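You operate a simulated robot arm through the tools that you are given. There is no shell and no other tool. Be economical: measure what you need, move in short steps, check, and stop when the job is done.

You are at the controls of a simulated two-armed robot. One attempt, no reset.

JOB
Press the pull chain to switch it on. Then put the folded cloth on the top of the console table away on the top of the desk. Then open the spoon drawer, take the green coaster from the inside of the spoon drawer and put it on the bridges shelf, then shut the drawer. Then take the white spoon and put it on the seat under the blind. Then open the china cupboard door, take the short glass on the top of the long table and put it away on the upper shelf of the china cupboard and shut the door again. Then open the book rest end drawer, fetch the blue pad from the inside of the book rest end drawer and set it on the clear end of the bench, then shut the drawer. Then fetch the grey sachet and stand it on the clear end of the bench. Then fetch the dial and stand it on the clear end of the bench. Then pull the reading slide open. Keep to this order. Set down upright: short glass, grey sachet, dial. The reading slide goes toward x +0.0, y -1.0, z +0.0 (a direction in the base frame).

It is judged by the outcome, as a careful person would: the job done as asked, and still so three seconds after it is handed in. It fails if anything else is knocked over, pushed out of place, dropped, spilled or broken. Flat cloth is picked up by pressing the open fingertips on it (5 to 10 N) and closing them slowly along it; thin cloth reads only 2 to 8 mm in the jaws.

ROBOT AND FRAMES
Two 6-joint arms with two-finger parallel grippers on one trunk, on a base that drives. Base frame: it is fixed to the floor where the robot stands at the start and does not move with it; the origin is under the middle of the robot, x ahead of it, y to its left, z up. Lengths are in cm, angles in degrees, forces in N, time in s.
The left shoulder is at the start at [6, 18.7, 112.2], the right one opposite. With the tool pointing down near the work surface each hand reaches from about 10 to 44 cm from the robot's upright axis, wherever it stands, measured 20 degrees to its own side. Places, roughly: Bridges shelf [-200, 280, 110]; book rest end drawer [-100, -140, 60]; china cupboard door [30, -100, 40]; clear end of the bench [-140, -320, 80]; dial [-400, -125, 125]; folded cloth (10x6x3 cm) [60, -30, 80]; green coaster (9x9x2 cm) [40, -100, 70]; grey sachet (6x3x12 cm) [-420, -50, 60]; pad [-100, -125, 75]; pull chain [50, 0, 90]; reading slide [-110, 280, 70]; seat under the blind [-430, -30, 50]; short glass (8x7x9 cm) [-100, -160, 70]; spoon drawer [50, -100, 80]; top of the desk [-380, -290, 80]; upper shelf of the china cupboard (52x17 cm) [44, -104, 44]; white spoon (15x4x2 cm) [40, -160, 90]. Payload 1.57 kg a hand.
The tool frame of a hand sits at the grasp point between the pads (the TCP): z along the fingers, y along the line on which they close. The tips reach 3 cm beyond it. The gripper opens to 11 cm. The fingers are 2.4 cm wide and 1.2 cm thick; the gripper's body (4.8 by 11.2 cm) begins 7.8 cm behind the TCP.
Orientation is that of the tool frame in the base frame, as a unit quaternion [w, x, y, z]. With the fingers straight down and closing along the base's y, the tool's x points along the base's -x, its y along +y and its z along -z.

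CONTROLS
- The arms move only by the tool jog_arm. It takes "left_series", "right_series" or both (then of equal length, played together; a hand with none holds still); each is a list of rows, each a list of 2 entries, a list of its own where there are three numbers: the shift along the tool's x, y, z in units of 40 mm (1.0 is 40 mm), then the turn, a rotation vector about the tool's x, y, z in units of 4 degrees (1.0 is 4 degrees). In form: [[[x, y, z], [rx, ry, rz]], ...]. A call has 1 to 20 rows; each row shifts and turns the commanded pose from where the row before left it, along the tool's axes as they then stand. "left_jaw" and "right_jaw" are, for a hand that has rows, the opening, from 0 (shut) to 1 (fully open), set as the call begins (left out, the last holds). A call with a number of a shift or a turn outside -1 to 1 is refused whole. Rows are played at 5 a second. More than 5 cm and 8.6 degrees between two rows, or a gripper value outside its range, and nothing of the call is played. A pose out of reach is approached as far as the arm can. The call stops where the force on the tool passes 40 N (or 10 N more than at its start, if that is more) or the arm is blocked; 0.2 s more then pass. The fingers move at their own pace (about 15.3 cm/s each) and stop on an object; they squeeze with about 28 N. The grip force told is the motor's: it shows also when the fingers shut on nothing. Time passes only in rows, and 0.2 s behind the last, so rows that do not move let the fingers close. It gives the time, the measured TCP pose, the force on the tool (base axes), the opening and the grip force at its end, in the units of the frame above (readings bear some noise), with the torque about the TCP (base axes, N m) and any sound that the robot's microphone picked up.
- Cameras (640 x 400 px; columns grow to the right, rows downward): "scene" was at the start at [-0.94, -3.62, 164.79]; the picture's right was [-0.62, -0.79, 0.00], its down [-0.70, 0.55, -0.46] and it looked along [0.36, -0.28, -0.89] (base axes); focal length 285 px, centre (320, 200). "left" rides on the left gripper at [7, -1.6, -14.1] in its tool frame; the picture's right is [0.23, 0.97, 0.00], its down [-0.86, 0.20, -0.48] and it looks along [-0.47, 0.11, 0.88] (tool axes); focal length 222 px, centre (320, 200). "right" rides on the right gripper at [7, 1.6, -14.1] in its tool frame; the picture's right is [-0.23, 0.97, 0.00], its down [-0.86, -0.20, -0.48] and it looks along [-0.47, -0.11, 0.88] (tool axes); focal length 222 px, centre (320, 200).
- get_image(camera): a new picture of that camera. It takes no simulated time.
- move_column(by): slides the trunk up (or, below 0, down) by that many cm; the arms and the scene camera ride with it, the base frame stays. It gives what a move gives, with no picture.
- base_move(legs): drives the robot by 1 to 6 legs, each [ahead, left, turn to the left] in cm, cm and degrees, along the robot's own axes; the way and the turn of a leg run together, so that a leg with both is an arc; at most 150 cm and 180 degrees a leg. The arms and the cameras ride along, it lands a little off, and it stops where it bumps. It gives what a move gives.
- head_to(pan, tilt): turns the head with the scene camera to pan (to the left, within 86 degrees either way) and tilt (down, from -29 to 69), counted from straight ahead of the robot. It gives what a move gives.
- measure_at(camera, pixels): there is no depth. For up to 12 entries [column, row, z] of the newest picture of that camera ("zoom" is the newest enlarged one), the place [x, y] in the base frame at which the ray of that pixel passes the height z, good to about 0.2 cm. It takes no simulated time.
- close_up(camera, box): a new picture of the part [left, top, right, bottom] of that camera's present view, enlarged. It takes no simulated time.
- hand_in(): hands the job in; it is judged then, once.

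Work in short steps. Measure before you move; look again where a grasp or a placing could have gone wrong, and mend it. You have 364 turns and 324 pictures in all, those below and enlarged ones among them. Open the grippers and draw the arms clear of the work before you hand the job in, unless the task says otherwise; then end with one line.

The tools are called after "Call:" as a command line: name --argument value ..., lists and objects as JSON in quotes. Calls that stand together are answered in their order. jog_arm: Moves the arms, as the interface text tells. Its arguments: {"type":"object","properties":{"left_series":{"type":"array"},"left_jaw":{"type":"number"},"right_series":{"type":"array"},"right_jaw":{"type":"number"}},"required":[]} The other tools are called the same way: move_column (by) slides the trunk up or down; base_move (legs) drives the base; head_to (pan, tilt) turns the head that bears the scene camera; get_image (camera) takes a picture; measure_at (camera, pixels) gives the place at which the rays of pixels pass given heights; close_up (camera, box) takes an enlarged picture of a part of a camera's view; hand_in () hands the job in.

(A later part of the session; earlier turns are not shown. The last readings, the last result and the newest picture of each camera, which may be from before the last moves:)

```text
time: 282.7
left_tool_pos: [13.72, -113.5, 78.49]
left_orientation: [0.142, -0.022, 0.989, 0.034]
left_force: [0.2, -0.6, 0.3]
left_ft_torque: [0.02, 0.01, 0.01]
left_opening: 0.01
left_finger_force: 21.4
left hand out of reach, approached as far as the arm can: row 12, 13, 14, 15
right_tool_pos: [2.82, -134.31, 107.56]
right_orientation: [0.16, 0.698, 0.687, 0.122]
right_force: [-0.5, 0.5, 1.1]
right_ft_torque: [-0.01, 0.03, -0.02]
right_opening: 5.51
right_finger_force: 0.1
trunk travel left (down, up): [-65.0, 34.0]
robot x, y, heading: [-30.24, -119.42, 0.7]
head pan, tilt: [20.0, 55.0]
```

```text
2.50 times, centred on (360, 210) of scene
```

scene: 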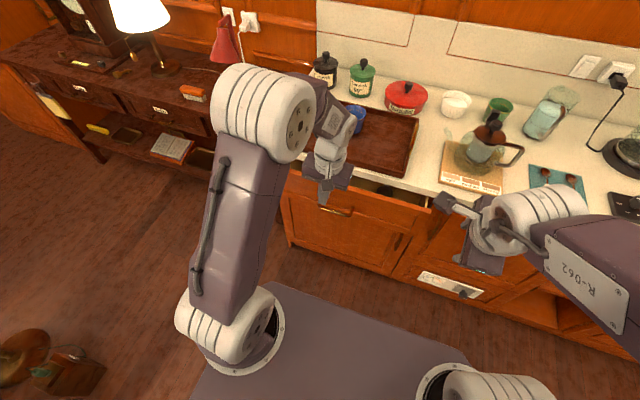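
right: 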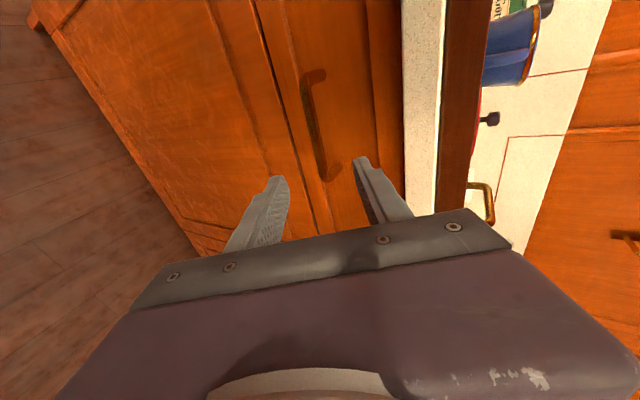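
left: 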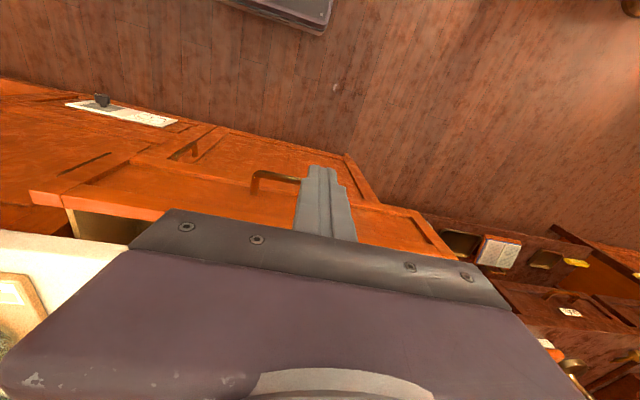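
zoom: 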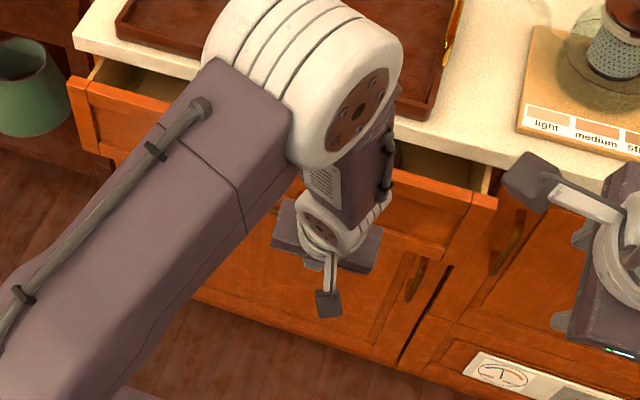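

The drawer is open about 7 cm. I push on, pitching more as the arm extends.

Call:
jog_arm --left_series '[[[-0.47, 0, 0.16], [0, -1, 0]], [[-0.46, 0, 0.2], [0, -1, 0]], [[-0.45, 0, 0.23], [0, -1, 0]], [[-0.43, 0, 0.26], [0, -1, 0]], [[-0.41, 0, 0.29], [0, -1, 0]], [[-0.39, 0, 0.31], [0, -1, 0]], [[-0.37, 0, 0.33], [0, 0, 0]], [[-0.37, 0, 0.33], [0, 0, 0]]]'

Call:
close_up --camera "scene" --box '[250, 130, 470, 290]'

```text
time: 284.5
left_tool_pos: [28.68, -112.67, 78.52]
left_orientation: [0.362, -0.014, 0.932, 0.034]
left_force: [1.0, -0.7, 0.2]
left_ft_torque: [-0.01, 0.02, -0.01]
left_opening: 0.01
left_finger_force: 21.4
right_tool_pos: [2.59, -134.18, 107.53]
right_orientation: [0.162, 0.697, 0.688, 0.123]
right_force: [0.2, -0.9, 0.2]
right_ft_torque: [0.02, 0.0, -0.01]
right_opening: 5.49
right_finger_force: 0.1
trunk travel left (down, up): [-65.0, 34.0]
robot x, y, heading: [-30.13, -119.99, 0.5]
head pan, tilt: [20.0, 55.0]
stopped in row 8 (left hand): the force on the tool passed its limit at 73 N (the readings are from after the stop); the commanded pose is now the measured one
```

```text
2.50 times, centred on (360, 210) of scene
```

zoom: 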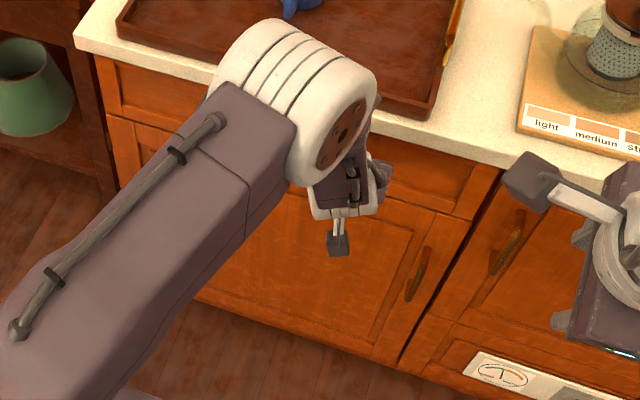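

Closed now. I withdraw straight back, without sideways motion, then right the hand.

Call:
jog_arm --left_series '[[[0.4, 0, -0.37], [0, 0, 0]], [[0.55, 0, -0.51], [0, 0, 0]], [[0.55, 0, -0.51], [0, 1, 0]], [[0.55, 0, -0.51], [0, 1, 0]], [[0.4, 0, -0.7], [0, 1, 0]], [[0.3, 0, -0.8], [0, 1, 0]], [[0.2, 0, -0.8], [0, 1, 0]], [[0, 0, -1], [0, 1, 0]], [[0, 0, -1], [0, 1, 0]], [[0, 0, 0], [0, 1, 0]], [[0, 0, 0], [0, 1, 0]], [[0, 0, 0], [0, 1, 0]], [[0, 0, 0], [0, 0.6, 0]]]'

Call:
head_to --pan 0 --tilt 50

Call:
get_image --camera "scene"

```text
time: 287.3
left_tool_pos: [7.09, -114.58, 92.18]
left_orientation: [-0.002, -0.025, 0.999, 0.026]
left_force: [-0.3, -0.2, -1.0]
left_ft_torque: [0.0, 0.02, -0.04]
left_opening: 0.01
left_finger_force: 21.5
right_tool_pos: [2.8, -134.42, 107.43]
right_orientation: [0.16, 0.698, 0.687, 0.121]
right_force: [0.6, -0.1, -0.4]
right_ft_torque: [0.0, 0.05, 0.03]
right_opening: 5.5
right_finger_force: 0.1
trunk travel left (down, up): [-65.0, 34.0]
robot x, y, heading: [-30.1, -119.28, 0.5]
head pan, tilt: [20.0, 55.0]
```

```text
time: 288.1
left_tool_pos: [7.14, -114.29, 92.16]
left_orientation: [-0.001, -0.026, 0.999, 0.027]
left_force: [-0.1, 0.6, 0.2]
left_ft_torque: [0.03, -0.04, -0.04]
left_opening: 0.0
left_finger_force: 21.5
right_tool_pos: [2.74, -134.27, 107.39]
right_orientation: [0.16, 0.697, 0.688, 0.121]
right_force: [0.5, -0.1, -0.5]
right_ft_torque: [0.02, 0.0, 0.0]
right_opening: 5.5
right_finger_force: 0.1
trunk travel left (down, up): [-65.0, 34.0]
robot x, y, heading: [-30.24, -119.43, 0.4]
head pan, tilt: [0.0, 50.0]
```

```text
215 pictures are left
```

scene: 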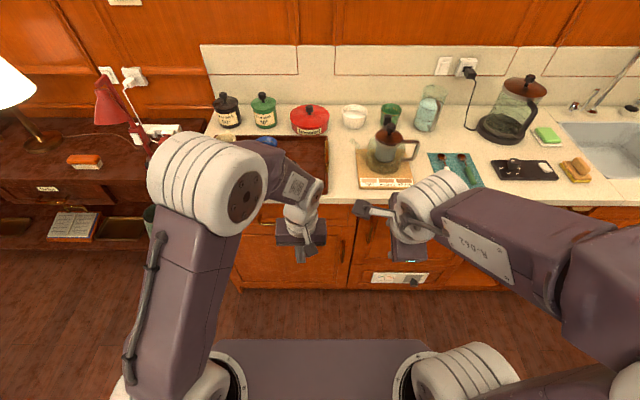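

The drawer is shut. Now the white spoon on the blue cloth near (445,172): I enlarge.

Call:
close_up --camera "scene" --box '[400, 130, 520, 210]'

```text
5.00 times, centred on (460, 170) of scene
```

zoom: 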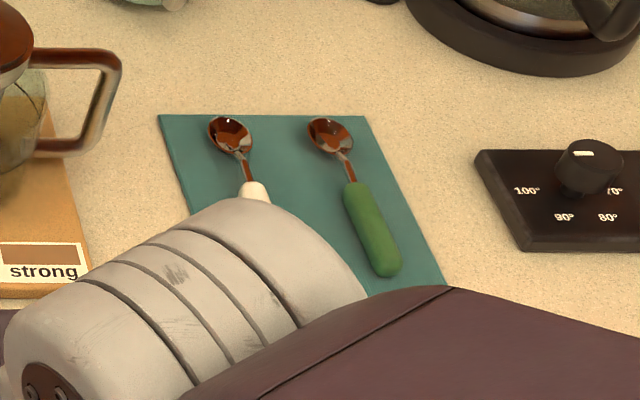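

The white spoon's handle points toward me. I tuck the right hand upright, raise the left, and move so the left hand can take the spoon.

Call:
jog_arm --left_series '[[[0, 0, -1], [0.4, 0, 0]], [[0, 0, -1], [0.4, 0, 0]], [[0, 0, -1], [0, 0, 0.7]], [[0, 0, 0], [0, 0, 0]], [[0, 0, 0], [0, 0, 0]]]' --left_jaw 0.5 --right_series '[[[0, -0.3, 0], [1, 0, 0]], [[0, -0.3, 0], [1, 0, 0]], [[0, -0.3, 0], [1, 0, 0]], [[0, -0.3, 0], [1, 0, 0]], [[0, -0.3, 0], [1, 0, 0]]]'

Call:
base_move --legs '[[0, -54, -0.4], [18, 0, 0]]'

Call:
head_to --pan 10 --tilt 55

Call:
get_image --camera "scene"

Call:
get_image --camera "left"

```text
time: 289.3
left_tool_pos: [7.28, -114.69, 104.06]
left_orientation: [0.0, 0.0, 1.0, -0.001]
left_force: [0.4, -1.3, 0.4]
left_ft_torque: [0.0, 0.0, 0.0]
left_opening: 5.51
left_finger_force: 0.1
right_tool_pos: [-4.29, -130.54, 97.57]
right_orientation: [0.077, 0.714, 0.696, 0.002]
right_force: [0.5, -1.2, 0.5]
right_ft_torque: [0.01, 0.0, 0.0]
right_opening: 5.5
right_finger_force: 0.2
right hand out of reach, approached as far as the arm can: row 1, 2, 3, 4, 5
trunk travel left (down, up): [-65.0, 34.0]
robot x, y, heading: [-30.2, -119.43, 0.6]
head pan, tilt: [0.0, 50.0]
```

```text
time: 293.5
left_tool_pos: [25.44, -170.0, 104.04]
left_orientation: [0.001, 0.009, 1.0, -0.002]
left_force: [-0.5, 0.1, 1.2]
left_ft_torque: [-0.02, -0.02, 0.0]
left_opening: 5.5
left_finger_force: 0.1
right_tool_pos: [13.77, -185.66, 97.54]
right_orientation: [0.078, 0.72, 0.69, 0.002]
right_force: [0.8, 1.2, 0.7]
right_ft_torque: [0.0, -0.02, 0.0]
right_opening: 5.48
right_finger_force: 0.0
trunk travel left (down, up): [-65.0, 34.0]
robot x, y, heading: [-11.82, -174.28, -0.6]
head pan, tilt: [0.0, 50.0]
```

```text
time: 294.3
left_tool_pos: [25.52, -169.91, 104.03]
left_orientation: [-0.001, 0.009, 1.0, -0.001]
left_force: [0.4, -0.9, 0.1]
left_ft_torque: [0.06, 0.02, -0.01]
left_opening: 5.52
left_finger_force: 0.0
right_tool_pos: [13.72, -185.7, 97.56]
right_orientation: [0.076, 0.72, 0.69, 0.002]
right_force: [-0.1, -0.3, -0.1]
right_ft_torque: [-0.01, -0.02, -0.02]
right_opening: 5.5
right_finger_force: 0.1
trunk travel left (down, up): [-65.0, 34.0]
robot x, y, heading: [-12.29, -174.38, -0.6]
head pan, tilt: [10.0, 55.0]
```

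```text
213 pictures are left
```

scene: 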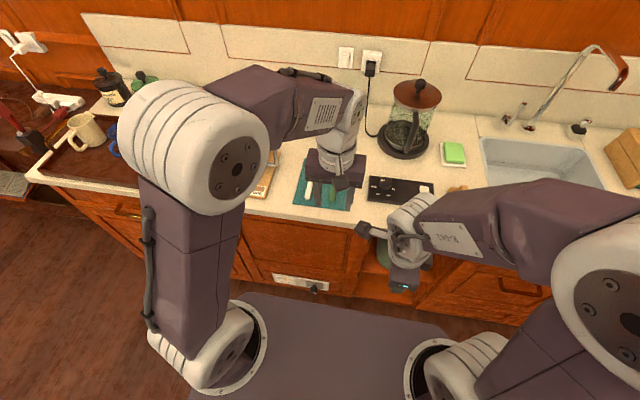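

```text
212 pictures are left
```

left: 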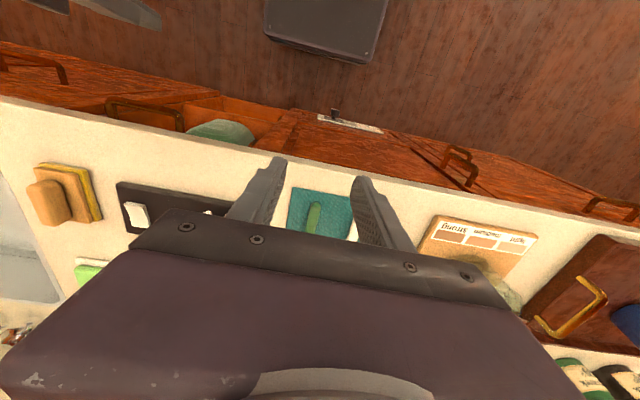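

The hand is above the green spoon; the white one is to its left near (309,190). I shift the hand 9 cm left and look with the hand camera.

Call:
jog_arm --left_series '[[[0.4, 1, 0], [0, 0, 0]], [[0.4, 1, 0], [0, 0, 0]]]'

Call:
get_image --camera "left"

```text
time: 294.9
left_tool_pos: [22.48, -161.79, 104.13]
left_orientation: [0.0, 0.009, 1.0, -0.003]
left_force: [-0.3, -0.2, -0.3]
left_ft_torque: [-0.04, 0.0, 0.03]
left_opening: 5.51
left_finger_force: 0.1
right_tool_pos: [13.65, -185.59, 97.51]
right_orientation: [0.077, 0.721, 0.689, 0.002]
right_force: [1.0, 0.0, 0.8]
right_ft_torque: [-0.01, 0.01, 0.0]
right_opening: 5.52
right_finger_force: 0.1
trunk travel left (down, up): [-65.0, 34.0]
robot x, y, heading: [-12.23, -173.96, -0.7]
head pan, tilt: [10.0, 55.0]
```

```text
211 pictures are left
```

left: 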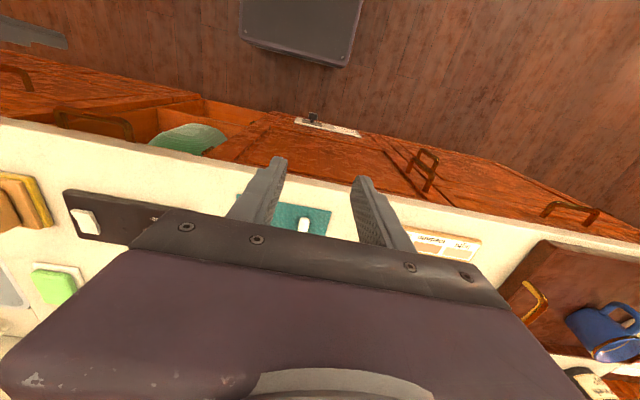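

Call:
jog_arm --left_series '[[[-1, 0, 0], [0, 0, 0]], [[-1, 0, 0], [0, 0, 0]], [[-1, 0, 0], [0, 0, 0]]]'

Call:
get_image --camera "left"

```text
time: 295.7
left_tool_pos: [34.92, -162.16, 104.09]
left_orientation: [-0.002, 0.008, 1.0, -0.002]
left_force: [0.4, -0.1, 0.1]
left_ft_torque: [0.02, 0.03, -0.01]
left_opening: 5.49
left_finger_force: 0.1
right_tool_pos: [13.72, -185.55, 97.64]
right_orientation: [0.076, 0.72, 0.689, 0.001]
right_force: [1.1, 0.2, 0.4]
right_ft_torque: [-0.01, 0.02, 0.04]
right_opening: 5.5
right_finger_force: 0.1
trunk travel left (down, up): [-65.0, 34.0]
robot x, y, heading: [-11.94, -174.03, -0.5]
head pan, tilt: [10.0, 55.0]
```

```text
210 pictures are left
```

left: 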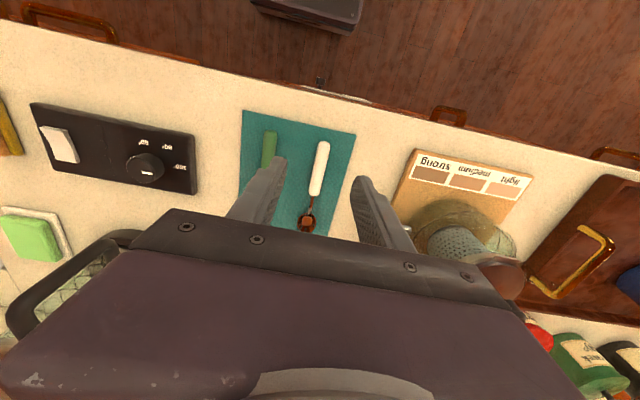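

Call:
measure_at --camera "left" --pixels '[[322, 144, 91], [315, 193, 91], [319, 168, 91], [306, 222, 91], [268, 135, 91], [240, 112, 90], [318, 88, 90]]'

```text
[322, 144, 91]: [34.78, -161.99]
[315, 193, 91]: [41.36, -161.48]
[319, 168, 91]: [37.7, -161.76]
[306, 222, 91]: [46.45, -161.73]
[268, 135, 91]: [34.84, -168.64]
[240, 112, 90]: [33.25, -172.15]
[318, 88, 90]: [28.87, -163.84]
```

Handle centre (38,-161.8), along x. I narrow the jaws to 3.3 cm (green spoon alongside), move over it and descend.

Call:
jog_arm --left_series '[[[-0.95, 0.09, 0], [0, 0, 0]], [[0, 0, 0.8], [0, 0, 0]], [[0, 0, 0.8], [0, 0, 0]]]' --left_jaw 0.3

Call:
get_image --camera "left"

```text
time: 296.5
left_tool_pos: [38.42, -161.89, 97.78]
left_orientation: [0.0, 0.009, 1.0, -0.002]
left_force: [0.0, -0.6, 0.3]
left_ft_torque: [-0.02, 0.03, 0.01]
left_opening: 3.28
left_finger_force: 0.1
right_tool_pos: [13.73, -185.65, 97.6]
right_orientation: [0.076, 0.72, 0.69, 0.002]
right_force: [0.5, -1.0, -0.7]
right_ft_torque: [0.01, 0.02, 0.01]
right_opening: 5.48
right_finger_force: 0.1
trunk travel left (down, up): [-65.0, 34.0]
robot x, y, heading: [-12.1, -174.09, -0.7]
head pan, tilt: [10.0, 55.0]
```

```text
209 pictures are left
```

left: 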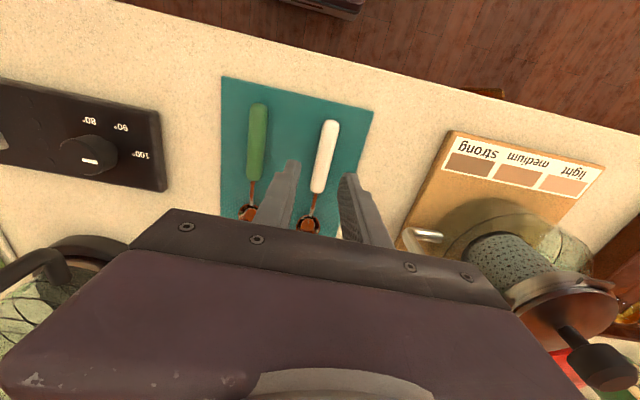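

Call:
measure_at --camera "left" --pixels '[[415, 232, 98], [415, 232, 102], [415, 232, 94], [329, 124, 91], [318, 190, 91], [258, 110, 91], [505, 290, 100]]'

```text
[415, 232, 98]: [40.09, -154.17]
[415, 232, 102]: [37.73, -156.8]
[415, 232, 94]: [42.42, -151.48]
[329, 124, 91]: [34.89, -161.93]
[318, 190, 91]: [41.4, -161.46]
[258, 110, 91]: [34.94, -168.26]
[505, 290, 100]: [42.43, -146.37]
```

The carafe spout leaves about 2 cm beside the gripper body. I descend the last 4.5 cm gently.

Call:
jog_arm --left_series '[[[0, 0, 0.6], [0, 0, 0]], [[0, 0, 0.4], [0, 0, 0]], [[0, 0, 0.1], [0, 0, 0]], [[0, 0, 0.08], [0, 0, 0]], [[0, 0, 0.08], [0, 0, 0]], [[0, 0, 0.08], [0, 0, 0]]]'

```text
time: 297.9
left_tool_pos: [38.33, -161.8, 92.35]
left_orientation: [0.0, 0.009, 1.0, -0.002]
left_force: [-0.1, -1.2, -0.6]
left_ft_torque: [0.01, -0.01, 0.01]
left_opening: 3.31
left_finger_force: 0.0
right_tool_pos: [13.67, -185.66, 97.47]
right_orientation: [0.076, 0.72, 0.69, 0.002]
right_force: [-0.6, -0.1, 0.2]
right_ft_torque: [-0.03, 0.01, 0.0]
right_opening: 5.51
right_finger_force: 0.2
trunk travel left (down, up): [-65.0, 34.0]
robot x, y, heading: [-11.97, -174.13, -0.5]
head pan, tilt: [10.0, 55.0]
```

Call:
jog_arm --left_series '[[[0, 0, 0.08], [0, 0, 0]], [[0, 0, 0.08], [0, 0, 0]], [[0, 0, 0.08], [0, 0, 0]], [[0, 0, 0.08], [0, 0, 0]]]'

Call:
get_image --camera "left"

```text
time: 298.9
left_tool_pos: [38.36, -161.85, 91.4]
left_orientation: [0.005, 0.009, 1.0, -0.002]
left_force: [2.7, 1.9, 31.1]
left_ft_torque: [0.7, 0.22, 0.07]
left_opening: 3.43
left_finger_force: 0.8
right_tool_pos: [13.58, -185.69, 97.77]
right_orientation: [0.077, 0.721, 0.689, 0.002]
right_force: [0.8, -0.2, 0.4]
right_ft_torque: [-0.03, -0.02, 0.0]
right_opening: 5.51
right_finger_force: 0.0
trunk travel left (down, up): [-65.0, 34.0]
robot x, y, heading: [-12.15, -174.29, -0.7]
head pan, tilt: [10.0, 55.0]
```

```text
208 pictures are left
```

left: 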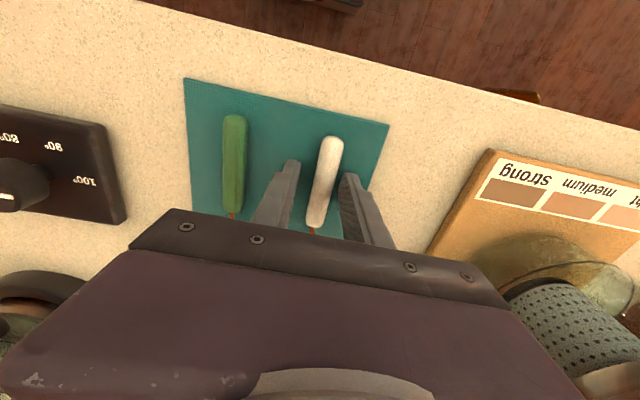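

Tips are on the counter (z≈88.5), straddling the handle. I ease up slightly and close.

Call:
jog_arm --left_series '[[[0, 0, -0.12], [0, 0, 0]], [[0, 0, 0], [0, 0, 0]]]'

Call:
jog_arm --left_series '[[[0, 0, 0], [0, 0, 0]], [[0, 0, 0], [0, 0, 0]], [[0, 0, 0], [0, 0, 0]], [[0, 0, -0.5], [0, 0, 0]], [[0, 0, -1], [0, 0, 0]], [[0, 0, -1], [0, 0, 0]], [[0, 0, -1], [0, 0, 0]]]' --left_jaw 0

Call:
get_image --camera "left"

```text
time: 299.5
left_tool_pos: [38.22, -161.87, 91.52]
left_orientation: [-0.001, 0.008, 1.0, -0.001]
left_force: [5.8, 1.4, 5.6]
left_ft_torque: [0.15, -0.2, -0.12]
left_opening: 3.42
left_finger_force: 0.7
right_tool_pos: [13.72, -185.71, 97.54]
right_orientation: [0.077, 0.72, 0.69, 0.002]
right_force: [-0.2, 0.0, 0.4]
right_ft_torque: [0.01, -0.02, 0.01]
right_opening: 5.51
right_finger_force: 0.1
trunk travel left (down, up): [-65.0, 34.0]
robot x, y, heading: [-12.06, -174.22, -0.4]
head pan, tilt: [10.0, 55.0]
```

```text
time: 301.1
left_tool_pos: [38.18, -161.82, 105.61]
left_orientation: [0.0, 0.008, 1.0, -0.001]
left_force: [-0.4, -0.3, 0.0]
left_ft_torque: [0.02, 0.0, -0.02]
left_opening: 1.59
left_finger_force: 27.9
right_tool_pos: [13.7, -185.71, 97.61]
right_orientation: [0.076, 0.72, 0.69, 0.002]
right_force: [-0.3, 0.1, 0.5]
right_ft_torque: [0.01, 0.01, 0.01]
right_opening: 5.5
right_finger_force: 0.1
trunk travel left (down, up): [-65.0, 34.0]
robot x, y, heading: [-11.75, -174.12, -0.8]
head pan, tilt: [10.0, 55.0]
```

```text
207 pictures are left
```

left: 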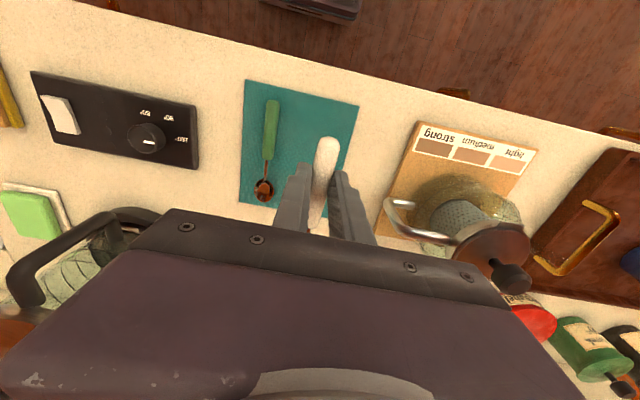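

The spoon is held (1.6 cm). I tuck the left hand, back off the counter and turn toward the west end.

Call:
jog_arm --left_series '[[[0.9, 0, -0.3], [0, 0, 0]], [[0.9, 0, -0.3], [0, 0, 0]], [[0.9, 0, 0], [0, 0, 0]], [[0.9, 0, 0], [0, 0, 0]], [[0.9, 0, 0], [0, 0, 0]]]'

Call:
base_move --legs '[[-12, 0, 0.7], [0, -86, 0], [-20, 0, 0], [0, 0, 178]]'

Call:
base_move --legs '[[130, 0, 0]]'

```text
time: 302.3
left_tool_pos: [20.05, -161.7, 108.03]
left_orientation: [0.001, 0.009, 1.0, -0.002]
left_force: [0.6, 0.9, -1.0]
left_ft_torque: [0.04, -0.02, -0.03]
left_opening: 1.56
left_finger_force: 28.0
right_tool_pos: [13.75, -185.53, 97.52]
right_orientation: [0.077, 0.721, 0.689, 0.003]
right_force: [-0.2, 1.2, -1.2]
right_ft_torque: [-0.01, 0.01, -0.02]
right_opening: 5.5
right_finger_force: 0.2
trunk travel left (down, up): [-65.0, 34.0]
robot x, y, heading: [-11.91, -174.23, -0.6]
head pan, tilt: [10.0, 55.0]
```

```text
time: 316.0
left_tool_pos: [-76.4, -269.77, 108.02]
left_orientation: [-0.002, 0.999, -0.041, 0.0]
left_force: [-1.3, 0.5, -0.2]
left_ft_torque: [-0.01, 0.01, -0.07]
left_opening: 1.6
left_finger_force: 27.8
right_tool_pos: [-68.37, -246.14, 97.54]
right_orientation: [0.0, -0.666, 0.742, 0.076]
right_force: [0.6, 0.7, 0.9]
right_ft_torque: [-0.01, 0.01, -0.02]
right_opening: 5.48
right_finger_force: 0.0
trunk travel left (down, up): [-65.0, 34.0]
robot x, y, heading: [-43.24, -259.46, 175.8]
head pan, tilt: [10.0, 55.0]
```

```text
time: 322.5
left_tool_pos: [-206.14, -257.82, 108.02]
left_orientation: [-0.002, 0.999, -0.052, 0.001]
left_force: [0.5, 0.2, 0.1]
left_ft_torque: [0.01, 0.04, 0.0]
left_opening: 1.59
left_finger_force: 28.4
right_tool_pos: [-197.67, -234.48, 97.59]
right_orientation: [0.001, -0.657, 0.75, 0.076]
right_force: [0.4, 0.5, -0.1]
right_ft_torque: [-0.02, -0.02, 0.0]
right_opening: 5.51
right_finger_force: 0.0
trunk travel left (down, up): [-65.0, 34.0]
robot x, y, heading: [-173.07, -248.26, 174.4]
head pan, tilt: [10.0, 55.0]
```

I correct the heading and look toward the window seat.

Call:
base_move --legs '[[0, 6, 5.6], [100, 0, 0]]'

Call:
head_to --pan -55 --tilt 28

Call:
get_image --camera "scene"

```text
time: 328.3
left_tool_pos: [-306.68, -267.79, 107.96]
left_orientation: [-0.002, 1.0, 0.002, 0.0]
left_force: [0.3, -0.5, -0.9]
left_ft_torque: [-0.01, 0.01, -0.03]
left_opening: 1.59
left_finger_force: 28.2
right_tool_pos: [-300.55, -243.67, 97.62]
right_orientation: [-0.002, -0.696, 0.714, 0.076]
right_force: [0.4, -0.5, -0.5]
right_ft_torque: [0.03, 0.0, -0.02]
right_opening: 5.5
right_finger_force: 0.1
trunk travel left (down, up): [-65.0, 34.0]
robot x, y, heading: [-274.94, -254.98, -179.4]
head pan, tilt: [10.0, 55.0]
```

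```text
time: 329.7
left_tool_pos: [-306.64, -267.67, 108.09]
left_orientation: [-0.002, 1.0, 0.001, 0.0]
left_force: [0.1, 0.6, 0.3]
left_ft_torque: [0.02, -0.02, 0.01]
left_opening: 1.58
left_finger_force: 28.1
right_tool_pos: [-300.65, -243.55, 97.56]
right_orientation: [-0.002, -0.696, 0.714, 0.077]
right_force: [0.9, -0.5, 0.3]
right_ft_torque: [-0.01, -0.01, -0.01]
right_opening: 5.51
right_finger_force: 0.1
trunk travel left (down, up): [-65.0, 34.0]
robot x, y, heading: [-274.66, -254.61, -179.5]
head pan, tilt: [-55.0, 28.0]
```

```text
206 pictures are left
```

scene: 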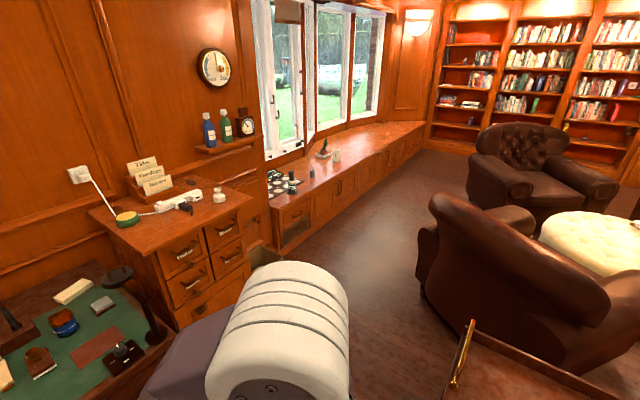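

Call:
close_up --camera "scene" --box '[190, 0, 430, 240]'

Call:
measure_at --camera "scene" --pixels '[[250, 255, 0], [172, 295, 40], [272, 200, 50], [425, 130, 50], [285, 247, 0], [418, 237, 30], [430, 240, 0], [420, 300, 0], [280, 180, 50], [336, 160, 50], [470, 330, 70], [325, 155, 50]]'

```text
1.67 times, centred on (310, 120) of scene
```

zoom: 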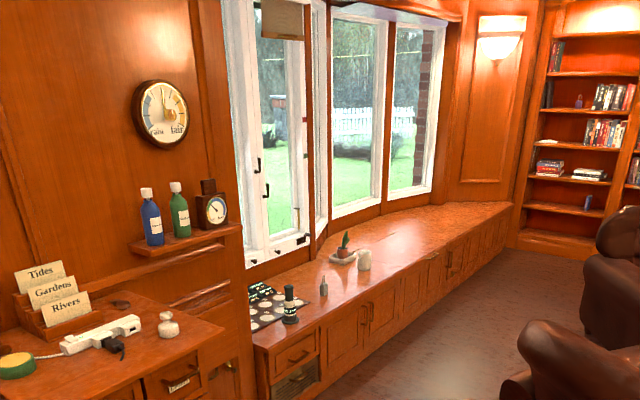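

```text
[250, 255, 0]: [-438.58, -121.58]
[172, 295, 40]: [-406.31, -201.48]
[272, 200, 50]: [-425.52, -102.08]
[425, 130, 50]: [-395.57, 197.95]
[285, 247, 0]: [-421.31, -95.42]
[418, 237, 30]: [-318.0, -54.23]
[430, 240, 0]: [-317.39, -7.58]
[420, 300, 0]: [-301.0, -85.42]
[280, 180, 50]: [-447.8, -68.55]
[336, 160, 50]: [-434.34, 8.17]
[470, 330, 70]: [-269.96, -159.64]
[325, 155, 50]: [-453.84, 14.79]
```

Blind hangs over the nearest window pane, so the target is the near part of the window seat. I turn north and drive between dresser and armchair.

Call:
base_move --legs '[[0, 0, -90.5], [50, 40, 0], [60, 36, 0]]'

Call:
head_to --pan 0 --tilt 40

Call:
get_image --camera "scene"

```text
time: 340.6
left_tool_pos: [-362.12, -111.61, 108.05]
left_orientation: [0.001, -0.701, 0.713, -0.001]
left_force: [-0.9, -0.1, 0.3]
left_ft_torque: [0.0, 0.01, 0.02]
left_opening: 1.59
left_finger_force: 28.1
right_tool_pos: [-338.32, -118.07, 97.5]
right_orientation: [0.053, 0.022, 0.997, 0.055]
right_force: [0.2, -0.8, 0.6]
right_ft_torque: [0.01, -0.01, -0.07]
right_opening: 5.5
right_finger_force: 0.1
trunk travel left (down, up): [-65.0, 34.0]
robot x, y, heading: [-349.14, -143.71, 89.6]
head pan, tilt: [-55.0, 28.0]
```

```text
time: 341.8
left_tool_pos: [-362.27, -111.51, 107.93]
left_orientation: [0.001, -0.701, 0.713, -0.002]
left_force: [-0.1, -0.3, -1.3]
left_ft_torque: [0.0, 0.02, -0.02]
left_opening: 1.59
left_finger_force: 27.9
right_tool_pos: [-338.14, -118.12, 97.49]
right_orientation: [0.053, 0.022, 0.997, 0.055]
right_force: [-0.4, -0.5, 0.0]
right_ft_torque: [0.0, -0.01, 0.02]
right_opening: 5.53
right_finger_force: 0.0
trunk travel left (down, up): [-65.0, 34.0]
robot x, y, heading: [-350.0, -143.65, 89.6]
head pan, tilt: [0.0, 40.0]
```

```text
204 pictures are left
```

scene: 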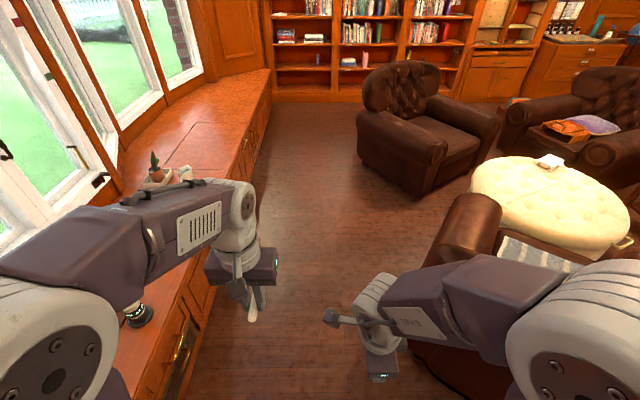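

Call:
measure_at --camera "scene" --pixels '[[240, 170, 45], [225, 212, 0], [262, 165, 0], [188, 395, 20], [445, 245, 50], [412, 350, 30], [470, 215, 60], [180, 290, 50]]'

```text
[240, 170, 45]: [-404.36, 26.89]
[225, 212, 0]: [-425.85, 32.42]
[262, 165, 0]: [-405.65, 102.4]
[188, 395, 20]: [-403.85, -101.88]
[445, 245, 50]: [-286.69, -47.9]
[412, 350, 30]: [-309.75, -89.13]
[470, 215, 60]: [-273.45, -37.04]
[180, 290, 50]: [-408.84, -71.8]
```

The passage is about 95 cm. I drive ahead to y≈-20 and turn left to face the seat.

Call:
base_move --legs '[[60, 6, 0.4], [66, 0, 0], [0, 0, 90]]'

Call:
head_to --pan 10 --tilt 25

Call:
get_image --camera "scene"

```text
time: 352.4
left_tool_pos: [-387.96, -30.35, 108.06]
left_orientation: [-0.002, 1.0, 0.008, 0.0]
left_force: [-0.8, -0.7, -0.7]
left_ft_torque: [-0.01, -0.01, -0.04]
left_opening: 1.57
left_finger_force: 28.0
right_tool_pos: [-382.27, -6.16, 97.55]
right_orientation: [-0.003, -0.703, 0.707, 0.076]
right_force: [0.0, -1.0, -0.9]
right_ft_torque: [-0.01, -0.02, 0.02]
right_opening: 5.5
right_finger_force: 0.0
trunk travel left (down, up): [-65.0, 34.0]
robot x, y, heading: [-356.18, -16.53, -178.3]
head pan, tilt: [0.0, 40.0]
```

```text
time: 353.1
left_tool_pos: [-387.95, -30.37, 108.03]
left_orientation: [-0.002, 1.0, 0.009, 0.0]
left_force: [0.7, -0.1, 0.0]
left_ft_torque: [-0.03, -0.01, 0.01]
left_opening: 1.61
left_finger_force: 28.0
right_tool_pos: [-382.39, -6.1, 97.57]
right_orientation: [-0.002, -0.702, 0.708, 0.076]
right_force: [0.0, 0.5, 1.2]
right_ft_torque: [-0.02, 0.0, -0.02]
right_opening: 5.53
right_finger_force: 0.1
trunk travel left (down, up): [-65.0, 34.0]
robot x, y, heading: [-356.09, -16.64, -178.4]
head pan, tilt: [10.0, 25.0]
```

```text
203 pictures are left
```

scene: 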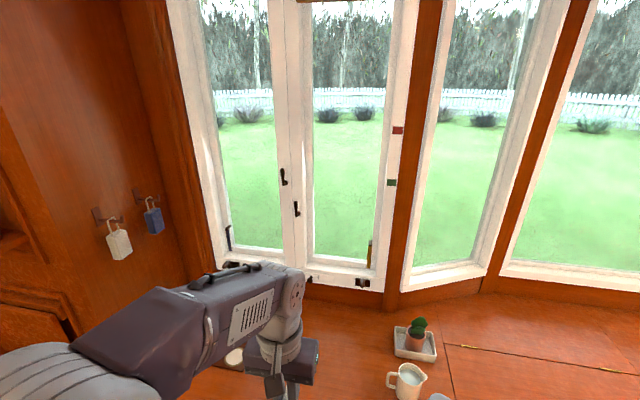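

Call:
head_to --pan 5 --tilt 50

Call:
get_image --camera "scene"

```text
time: 354.0
left_tool_pos: [-387.93, -30.38, 108.1]
left_orientation: [-0.002, 1.0, 0.008, 0.0]
left_force: [0.3, -0.3, -1.3]
left_ft_torque: [-0.01, 0.0, -0.04]
left_opening: 1.61
left_finger_force: 27.7
right_tool_pos: [-382.35, -6.09, 97.62]
right_orientation: [-0.003, -0.702, 0.708, 0.077]
right_force: [0.0, 0.2, -0.1]
right_ft_torque: [-0.01, 0.01, 0.01]
right_opening: 5.48
right_finger_force: 0.1
trunk travel left (down, up): [-65.0, 34.0]
robot x, y, heading: [-356.09, -16.55, -178.6]
head pan, tilt: [5.0, 50.0]
```

```text
202 pictures are left
```

scene: 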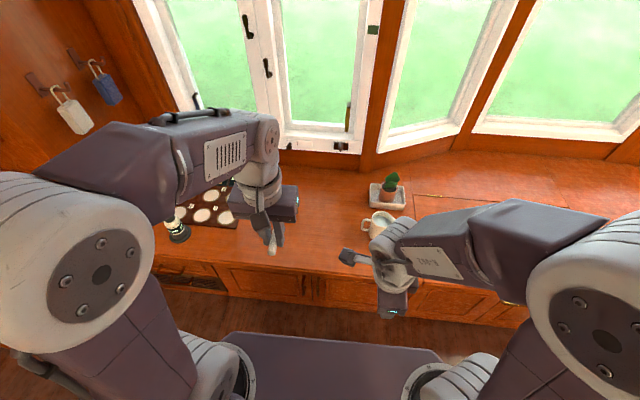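

Call:
measure_at --camera "scene" --pixels '[[315, 215, 50], [315, 215, 55], [300, 268, 50], [300, 268, 55], [375, 230, 55], [235, 225, 50], [330, 165, 50]]'

Call:
get_image --camera "left"

```text
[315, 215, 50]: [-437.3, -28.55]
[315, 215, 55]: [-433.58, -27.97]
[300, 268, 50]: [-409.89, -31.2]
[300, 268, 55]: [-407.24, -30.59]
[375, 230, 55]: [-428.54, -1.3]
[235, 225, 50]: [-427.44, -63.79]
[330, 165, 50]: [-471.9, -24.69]
```

```text
201 pictures are left
```

left: 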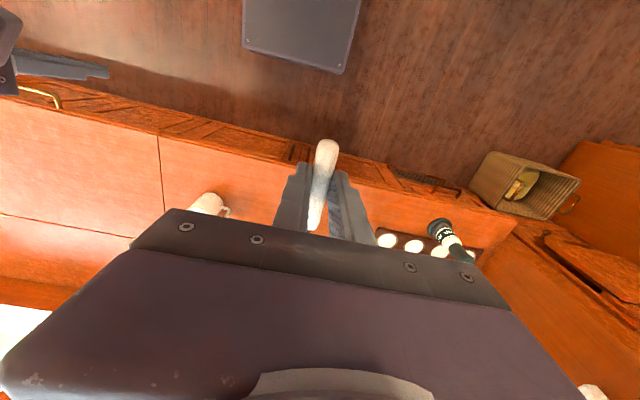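

Call:
measure_at --camera "left" --pixels '[[300, 62, 20], [300, 62, 30], [300, 62, 10], [245, 40, 20], [350, 70, 20], [350, 185, 50], [300, 170, 50], [225, 212, 55], [385, 240, 50]]'

```text
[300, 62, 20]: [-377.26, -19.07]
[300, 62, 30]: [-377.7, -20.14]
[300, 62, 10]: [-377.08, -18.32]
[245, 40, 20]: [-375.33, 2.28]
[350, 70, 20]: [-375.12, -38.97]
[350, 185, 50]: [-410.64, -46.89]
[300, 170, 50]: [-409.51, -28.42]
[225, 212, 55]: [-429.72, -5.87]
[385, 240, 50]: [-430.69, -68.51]
```

The base front is only 20 cm ahead of the axis, good. I drive 25 cm closer, raise the right hand out of the way, extend the left, and lower the trunk.

Call:
base_move --legs '[[24, 0, -1.5]]'

Call:
jog_arm --right_series '[[[0, -0.2, -1], [0, 0, 0]], [[0, -0.2, -1], [0, 0, 0]], [[0, -0.2, -1], [0, 0, 0]], [[0, 0, -1], [0, 0, 0]], [[0, 0, -1], [0, 0, 0]], [[0, 0, -1], [0, 0, 0]], [[0, 0, -1], [0, 0, 0]]]' --left_series '[[[-0.6, 0, 0], [0, 0, 0]], [[-0.6, 0, 0], [0, 0, 0]], [[-0.6, 0, 0], [0, 0, 0]], [[-0.6, 0, 0], [0, 0, 0]], [[-0.6, 0, 0], [0, 0, 0]], [[-0.6, 0, 0], [0, 0, 0]], [[0, 0, 0], [0, 0, 0]]]'

Call:
move_column --by -33

Call:
get_image --camera "left"

Call:
get_image --camera "scene"

```text
time: 355.8
left_tool_pos: [-412.4, -30.01, 108.14]
left_orientation: [-0.002, 1.0, -0.003, 0.0]
left_force: [0.0, -0.2, 0.6]
left_ft_torque: [-0.03, -0.04, 0.01]
left_opening: 1.61
left_finger_force: 27.5
right_tool_pos: [-406.17, -5.86, 97.57]
right_orientation: [-0.002, -0.693, 0.717, 0.076]
right_force: [0.2, -0.3, -0.6]
right_ft_torque: [-0.01, 0.0, 0.02]
right_opening: 5.5
right_finger_force: 0.0
trunk travel left (down, up): [-65.0, 34.0]
robot x, y, heading: [-380.41, -16.62, -179.9]
head pan, tilt: [5.0, 50.0]
```

```text
time: 357.4
left_tool_pos: [-426.77, -29.91, 108.18]
left_orientation: [-0.002, 1.0, -0.002, 0.001]
left_force: [0.6, 0.1, -0.6]
left_ft_torque: [0.01, -0.01, 0.02]
left_opening: 1.6
left_finger_force: 28.0
right_tool_pos: [-404.03, -8.28, 105.23]
right_orientation: [-0.007, -0.691, 0.714, 0.114]
right_force: [-0.1, -0.8, -0.4]
right_ft_torque: [-0.01, -0.02, 0.01]
right_opening: 5.48
right_finger_force: 0.0
right hand out of reach, approached as far as the arm can: row 1, 2, 3, 4, 5, 6, 7
trunk travel left (down, up): [-65.0, 34.0]
robot x, y, heading: [-380.35, -16.95, -180.0]
head pan, tilt: [5.0, 50.0]
```

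```text
time: 360.7
left_tool_pos: [-426.85, -29.84, 75.08]
left_orientation: [-0.002, 1.0, -0.002, 0.0]
left_force: [0.5, 0.8, 0.3]
left_ft_torque: [0.01, -0.03, 0.0]
left_opening: 1.61
left_finger_force: 28.4
right_tool_pos: [-404.0, -8.32, 72.15]
right_orientation: [-0.007, -0.691, 0.714, 0.115]
right_force: [0.3, -0.2, 0.0]
right_ft_torque: [0.02, 0.07, 0.01]
right_opening: 5.51
right_finger_force: 0.0
trunk travel left (down, up): [-32.0, 67.0]
robot x, y, heading: [-380.1, -17.11, -180.0]
head pan, tilt: [5.0, 50.0]
```

```text
200 pictures are left
```

left: 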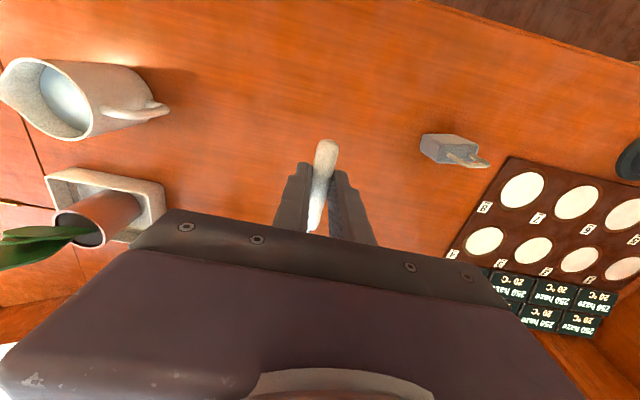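

```text
199 pictures are left
```

scene: 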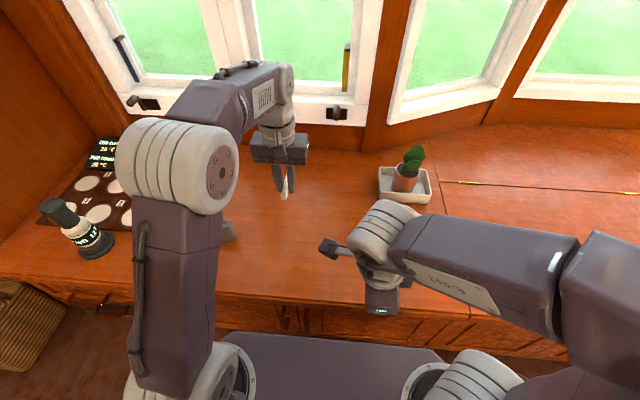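

The grey sachet stands at (455,150) in view; the spot below the spoon is clear. I lower with the left arm to feel the seat.

Call:
jog_arm --left_series '[[[0, 0, 1], [0, 0, 0]], [[0, 0, 1], [0, 0, 0]], [[0, 0, 1], [0, 0, 0]], [[0, 0, 1], [0, 0, 0]], [[0, 0, 0.3], [0, 0, 0]], [[0, 0, 0.15], [0, 0, 0]], [[0, 0, 0.15], [0, 0, 0]], [[0, 0, 0.15], [0, 0, 0]], [[0, 0, 0.15], [0, 0, 0]]]'

```text
time: 362.7
left_tool_pos: [-426.92, -29.74, 55.36]
left_orientation: [-0.003, 1.0, -0.002, 0.0]
left_force: [0.1, -1.2, 0.3]
left_ft_torque: [0.03, 0.01, -0.01]
left_opening: 1.58
left_finger_force: 28.2
right_tool_pos: [-404.14, -8.39, 72.06]
right_orientation: [-0.007, -0.691, 0.714, 0.114]
right_force: [-0.1, -0.3, -0.4]
right_ft_torque: [-0.01, 0.04, 0.01]
right_opening: 5.49
right_finger_force: 0.0
trunk travel left (down, up): [-32.0, 67.0]
robot x, y, heading: [-380.11, -16.93, -180.1]
head pan, tilt: [5.0, 50.0]
```

Call:
jog_arm --left_series '[[[0, 0, 0.1], [0, 0, 0]], [[0, 0, 0.1], [0, 0, 0]], [[0, 0, 0.1], [0, 0, 0]], [[0, 0, 0.1], [0, 0, 0]], [[0, 0, 0.1], [0, 0, 0]], [[0, 0, 0.1], [0, 0, 0]], [[0, 0, 0.1], [0, 0, 0]], [[0, 0, 0.1], [0, 0, 0]]]'

Call:
get_image --camera "left"

```text
time: 363.4
left_tool_pos: [-426.78, -29.82, 54.99]
left_orientation: [-0.001, 1.0, -0.002, -0.003]
left_force: [9.5, -0.2, 27.6]
left_ft_torque: [-0.18, -0.84, 0.08]
left_opening: 1.59
left_finger_force: 28.0
right_tool_pos: [-403.81, -8.32, 72.2]
right_orientation: [-0.008, -0.691, 0.714, 0.114]
right_force: [0.5, -0.1, 1.2]
right_ft_torque: [0.0, -0.01, 0.0]
right_opening: 5.52
right_finger_force: 0.0
trunk travel left (down, up): [-32.0, 67.0]
robot x, y, heading: [-380.18, -17.15, -180.0]
head pan, tilt: [5.0, 50.0]
stopped in row 3 (left hand): the force on the tool passed its limit at 46 N (the readings are from after the stop); the commanded pose is now the measured one
```

```text
198 pictures are left
```

left: 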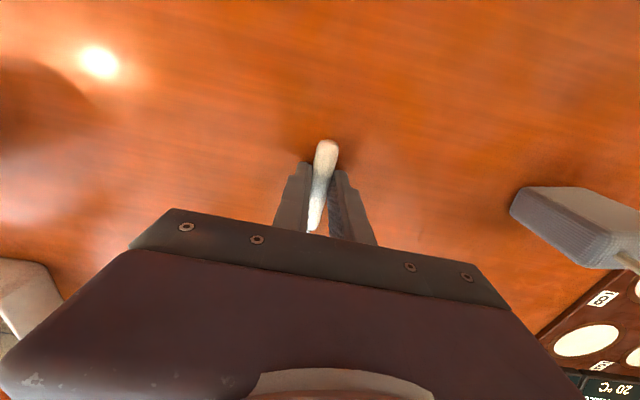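

In contact at tips z≈52. I open the fingers a little and lift.

Call:
jog_arm --left_series '[[[0, 0, 0], [0, 0, 0]], [[0, 0, 0], [0, 0, 0]], [[0, 0, 0], [0, 0, 0]], [[0, 0, -0.5], [0, 0, 0]], [[0, 0, -1], [0, 0, 0]], [[0, 0, -1], [0, 0, 0]], [[0, 0, -1], [0, 0, 0]]]' --left_jaw 0.35

Call:
get_image --camera "left"

```text
time: 364.1
left_tool_pos: [-427.02, -29.57, 55.03]
left_orientation: [-0.002, 1.0, -0.001, -0.007]
left_force: [4.1, 5.6, 21.6]
left_ft_torque: [-0.31, -0.32, 0.24]
left_opening: 3.31
left_finger_force: 0.1
right_tool_pos: [-403.98, -8.21, 72.12]
right_orientation: [-0.008, -0.691, 0.714, 0.114]
right_force: [0.6, -0.1, 0.0]
right_ft_torque: [0.01, 0.01, 0.03]
right_opening: 5.51
right_finger_force: 0.0
trunk travel left (down, up): [-32.0, 67.0]
robot x, y, heading: [-380.25, -17.25, -179.7]
head pan, tilt: [5.0, 50.0]
stopped in row 3 (left hand): the force on the tool passed its limit at 41 N (the readings are from after the stop); the commanded pose is now the measured one
```

```text
197 pictures are left
```

left: 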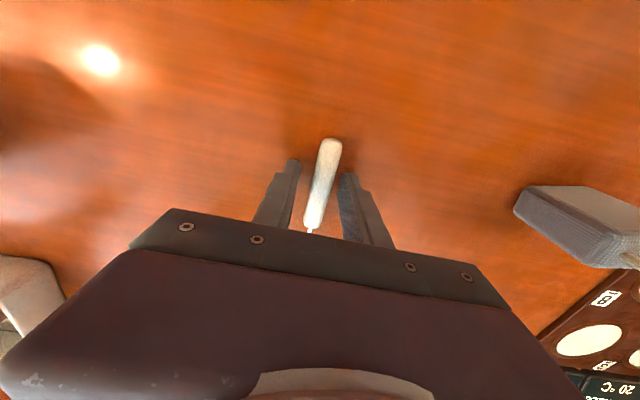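

Released and lying on the seat. I lift the hand well up and check.

Call:
jog_arm --left_series '[[[0, 0, -0.5], [0, 0, 0]], [[0, 0, -1], [0, 0, 0]], [[0, 0, -1], [0, 0, 0]], [[0, 0, -1], [0, 0, 0]], [[0, 0, -1], [0, 0, 0]]]'

Call:
get_image --camera "left"

```text
time: 365.3
left_tool_pos: [-426.6, -29.89, 72.89]
left_orientation: [-0.003, 1.0, -0.003, -0.003]
left_force: [0.3, 0.4, 0.4]
left_ft_torque: [0.01, -0.02, 0.01]
left_opening: 3.85
left_finger_force: 0.0
right_tool_pos: [-403.96, -8.26, 72.14]
right_orientation: [-0.007, -0.691, 0.714, 0.114]
right_force: [-0.2, 1.3, 0.4]
right_ft_torque: [-0.01, -0.05, 0.0]
right_opening: 5.53
right_finger_force: 0.0
trunk travel left (down, up): [-32.0, 67.0]
robot x, y, heading: [-380.18, -17.03, -179.8]
head pan, tilt: [5.0, 50.0]
```

```text
196 pictures are left
```

left: 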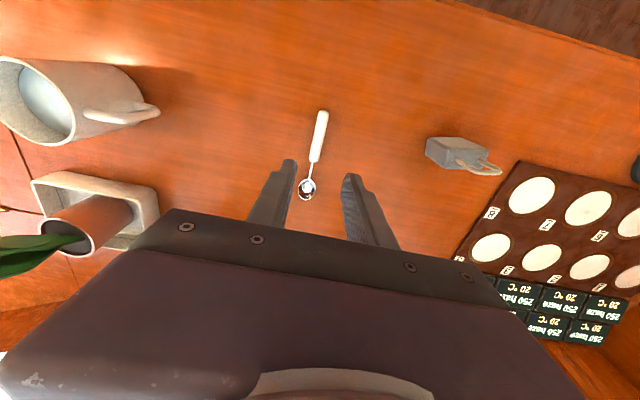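

The spoon lies on the seat. I raise the trunk, tuck the left hand, and drive back toward the kitchen.

Call:
move_column --by 33

Call:
jog_arm --left_series '[[[0.8, 0, -0.2], [0, 0, 0]], [[0.8, 0, -0.2], [0, 0, 0]], [[0.8, 0, 0], [0, 0, 0]], [[0.8, 0, 0], [0, 0, 0]], [[0.8, 0, 0], [0, 0, 0]]]'

Call:
base_move --legs '[[-24, 0, 0], [0, 0, -90], [-120, 0, 0], [-60, -36, 0], [-50, -40, 0]]'

```text
time: 368.5
left_tool_pos: [-426.8, -29.92, 105.84]
left_orientation: [-0.002, 1.0, -0.003, -0.004]
left_force: [-0.3, -0.8, 0.9]
left_ft_torque: [0.0, -0.01, 0.04]
left_opening: 3.83
left_finger_force: 0.1
right_tool_pos: [-404.02, -8.26, 105.08]
right_orientation: [-0.007, -0.691, 0.714, 0.115]
right_force: [0.4, 0.3, 0.4]
right_ft_torque: [0.03, -0.05, 0.02]
right_opening: 5.51
right_finger_force: 0.0
trunk travel left (down, up): [-65.0, 34.0]
robot x, y, heading: [-380.55, -17.03, -179.9]
head pan, tilt: [5.0, 50.0]
```

```text
time: 369.7
left_tool_pos: [-410.63, -30.04, 107.29]
left_orientation: [-0.002, 1.0, -0.003, -0.004]
left_force: [-0.4, 0.7, -0.9]
left_ft_torque: [0.03, 0.05, -0.03]
left_opening: 3.86
left_finger_force: 0.1
right_tool_pos: [-404.07, -8.4, 105.18]
right_orientation: [-0.007, -0.691, 0.714, 0.114]
right_force: [-0.5, -0.1, -0.6]
right_ft_torque: [-0.03, 0.03, 0.01]
right_opening: 5.49
right_finger_force: 0.1
trunk travel left (down, up): [-65.0, 34.0]
robot x, y, heading: [-380.18, -17.19, -179.9]
head pan, tilt: [5.0, 50.0]
```

```text
time: 387.7
left_tool_pos: [-291.9, -216.73, 107.33]
left_orientation: [-0.004, 0.709, -0.705, -0.001]
left_force: [-0.2, -0.9, -0.6]
left_ft_torque: [-0.03, -0.01, -0.03]
left_opening: 3.84
left_finger_force: 0.0
right_tool_pos: [-270.21, -223.17, 105.12]
right_orientation: [0.075, 0.011, 0.993, 0.086]
right_force: [0.9, 0.2, -0.1]
right_ft_torque: [-0.02, 0.01, 0.01]
right_opening: 5.51
right_finger_force: 0.0
trunk travel left (down, up): [-65.0, 34.0]
robot x, y, heading: [-278.55, -247.26, 90.6]
head pan, tilt: [5.0, 50.0]
```

Call:
base_move --legs '[[0, 0, -90.6], [120, -5, 0], [120, 0, 0]]'

```text
time: 403.4
left_tool_pos: [-6.96, -243.18, 107.19]
left_orientation: [0.003, 0.01, 1.0, -0.002]
left_force: [-0.4, 0.2, -0.6]
left_ft_torque: [0.02, 0.0, 0.0]
left_opening: 3.82
left_finger_force: 0.1
right_tool_pos: [-13.96, -264.77, 105.12]
right_orientation: [0.115, 0.718, 0.687, 0.006]
right_force: [0.2, 0.5, -0.8]
right_ft_torque: [0.03, -0.05, -0.01]
right_opening: 5.5
right_finger_force: 0.1
trunk travel left (down, up): [-65.0, 34.0]
robot x, y, heading: [-37.55, -255.7, -0.5]
head pan, tilt: [5.0, 50.0]
```

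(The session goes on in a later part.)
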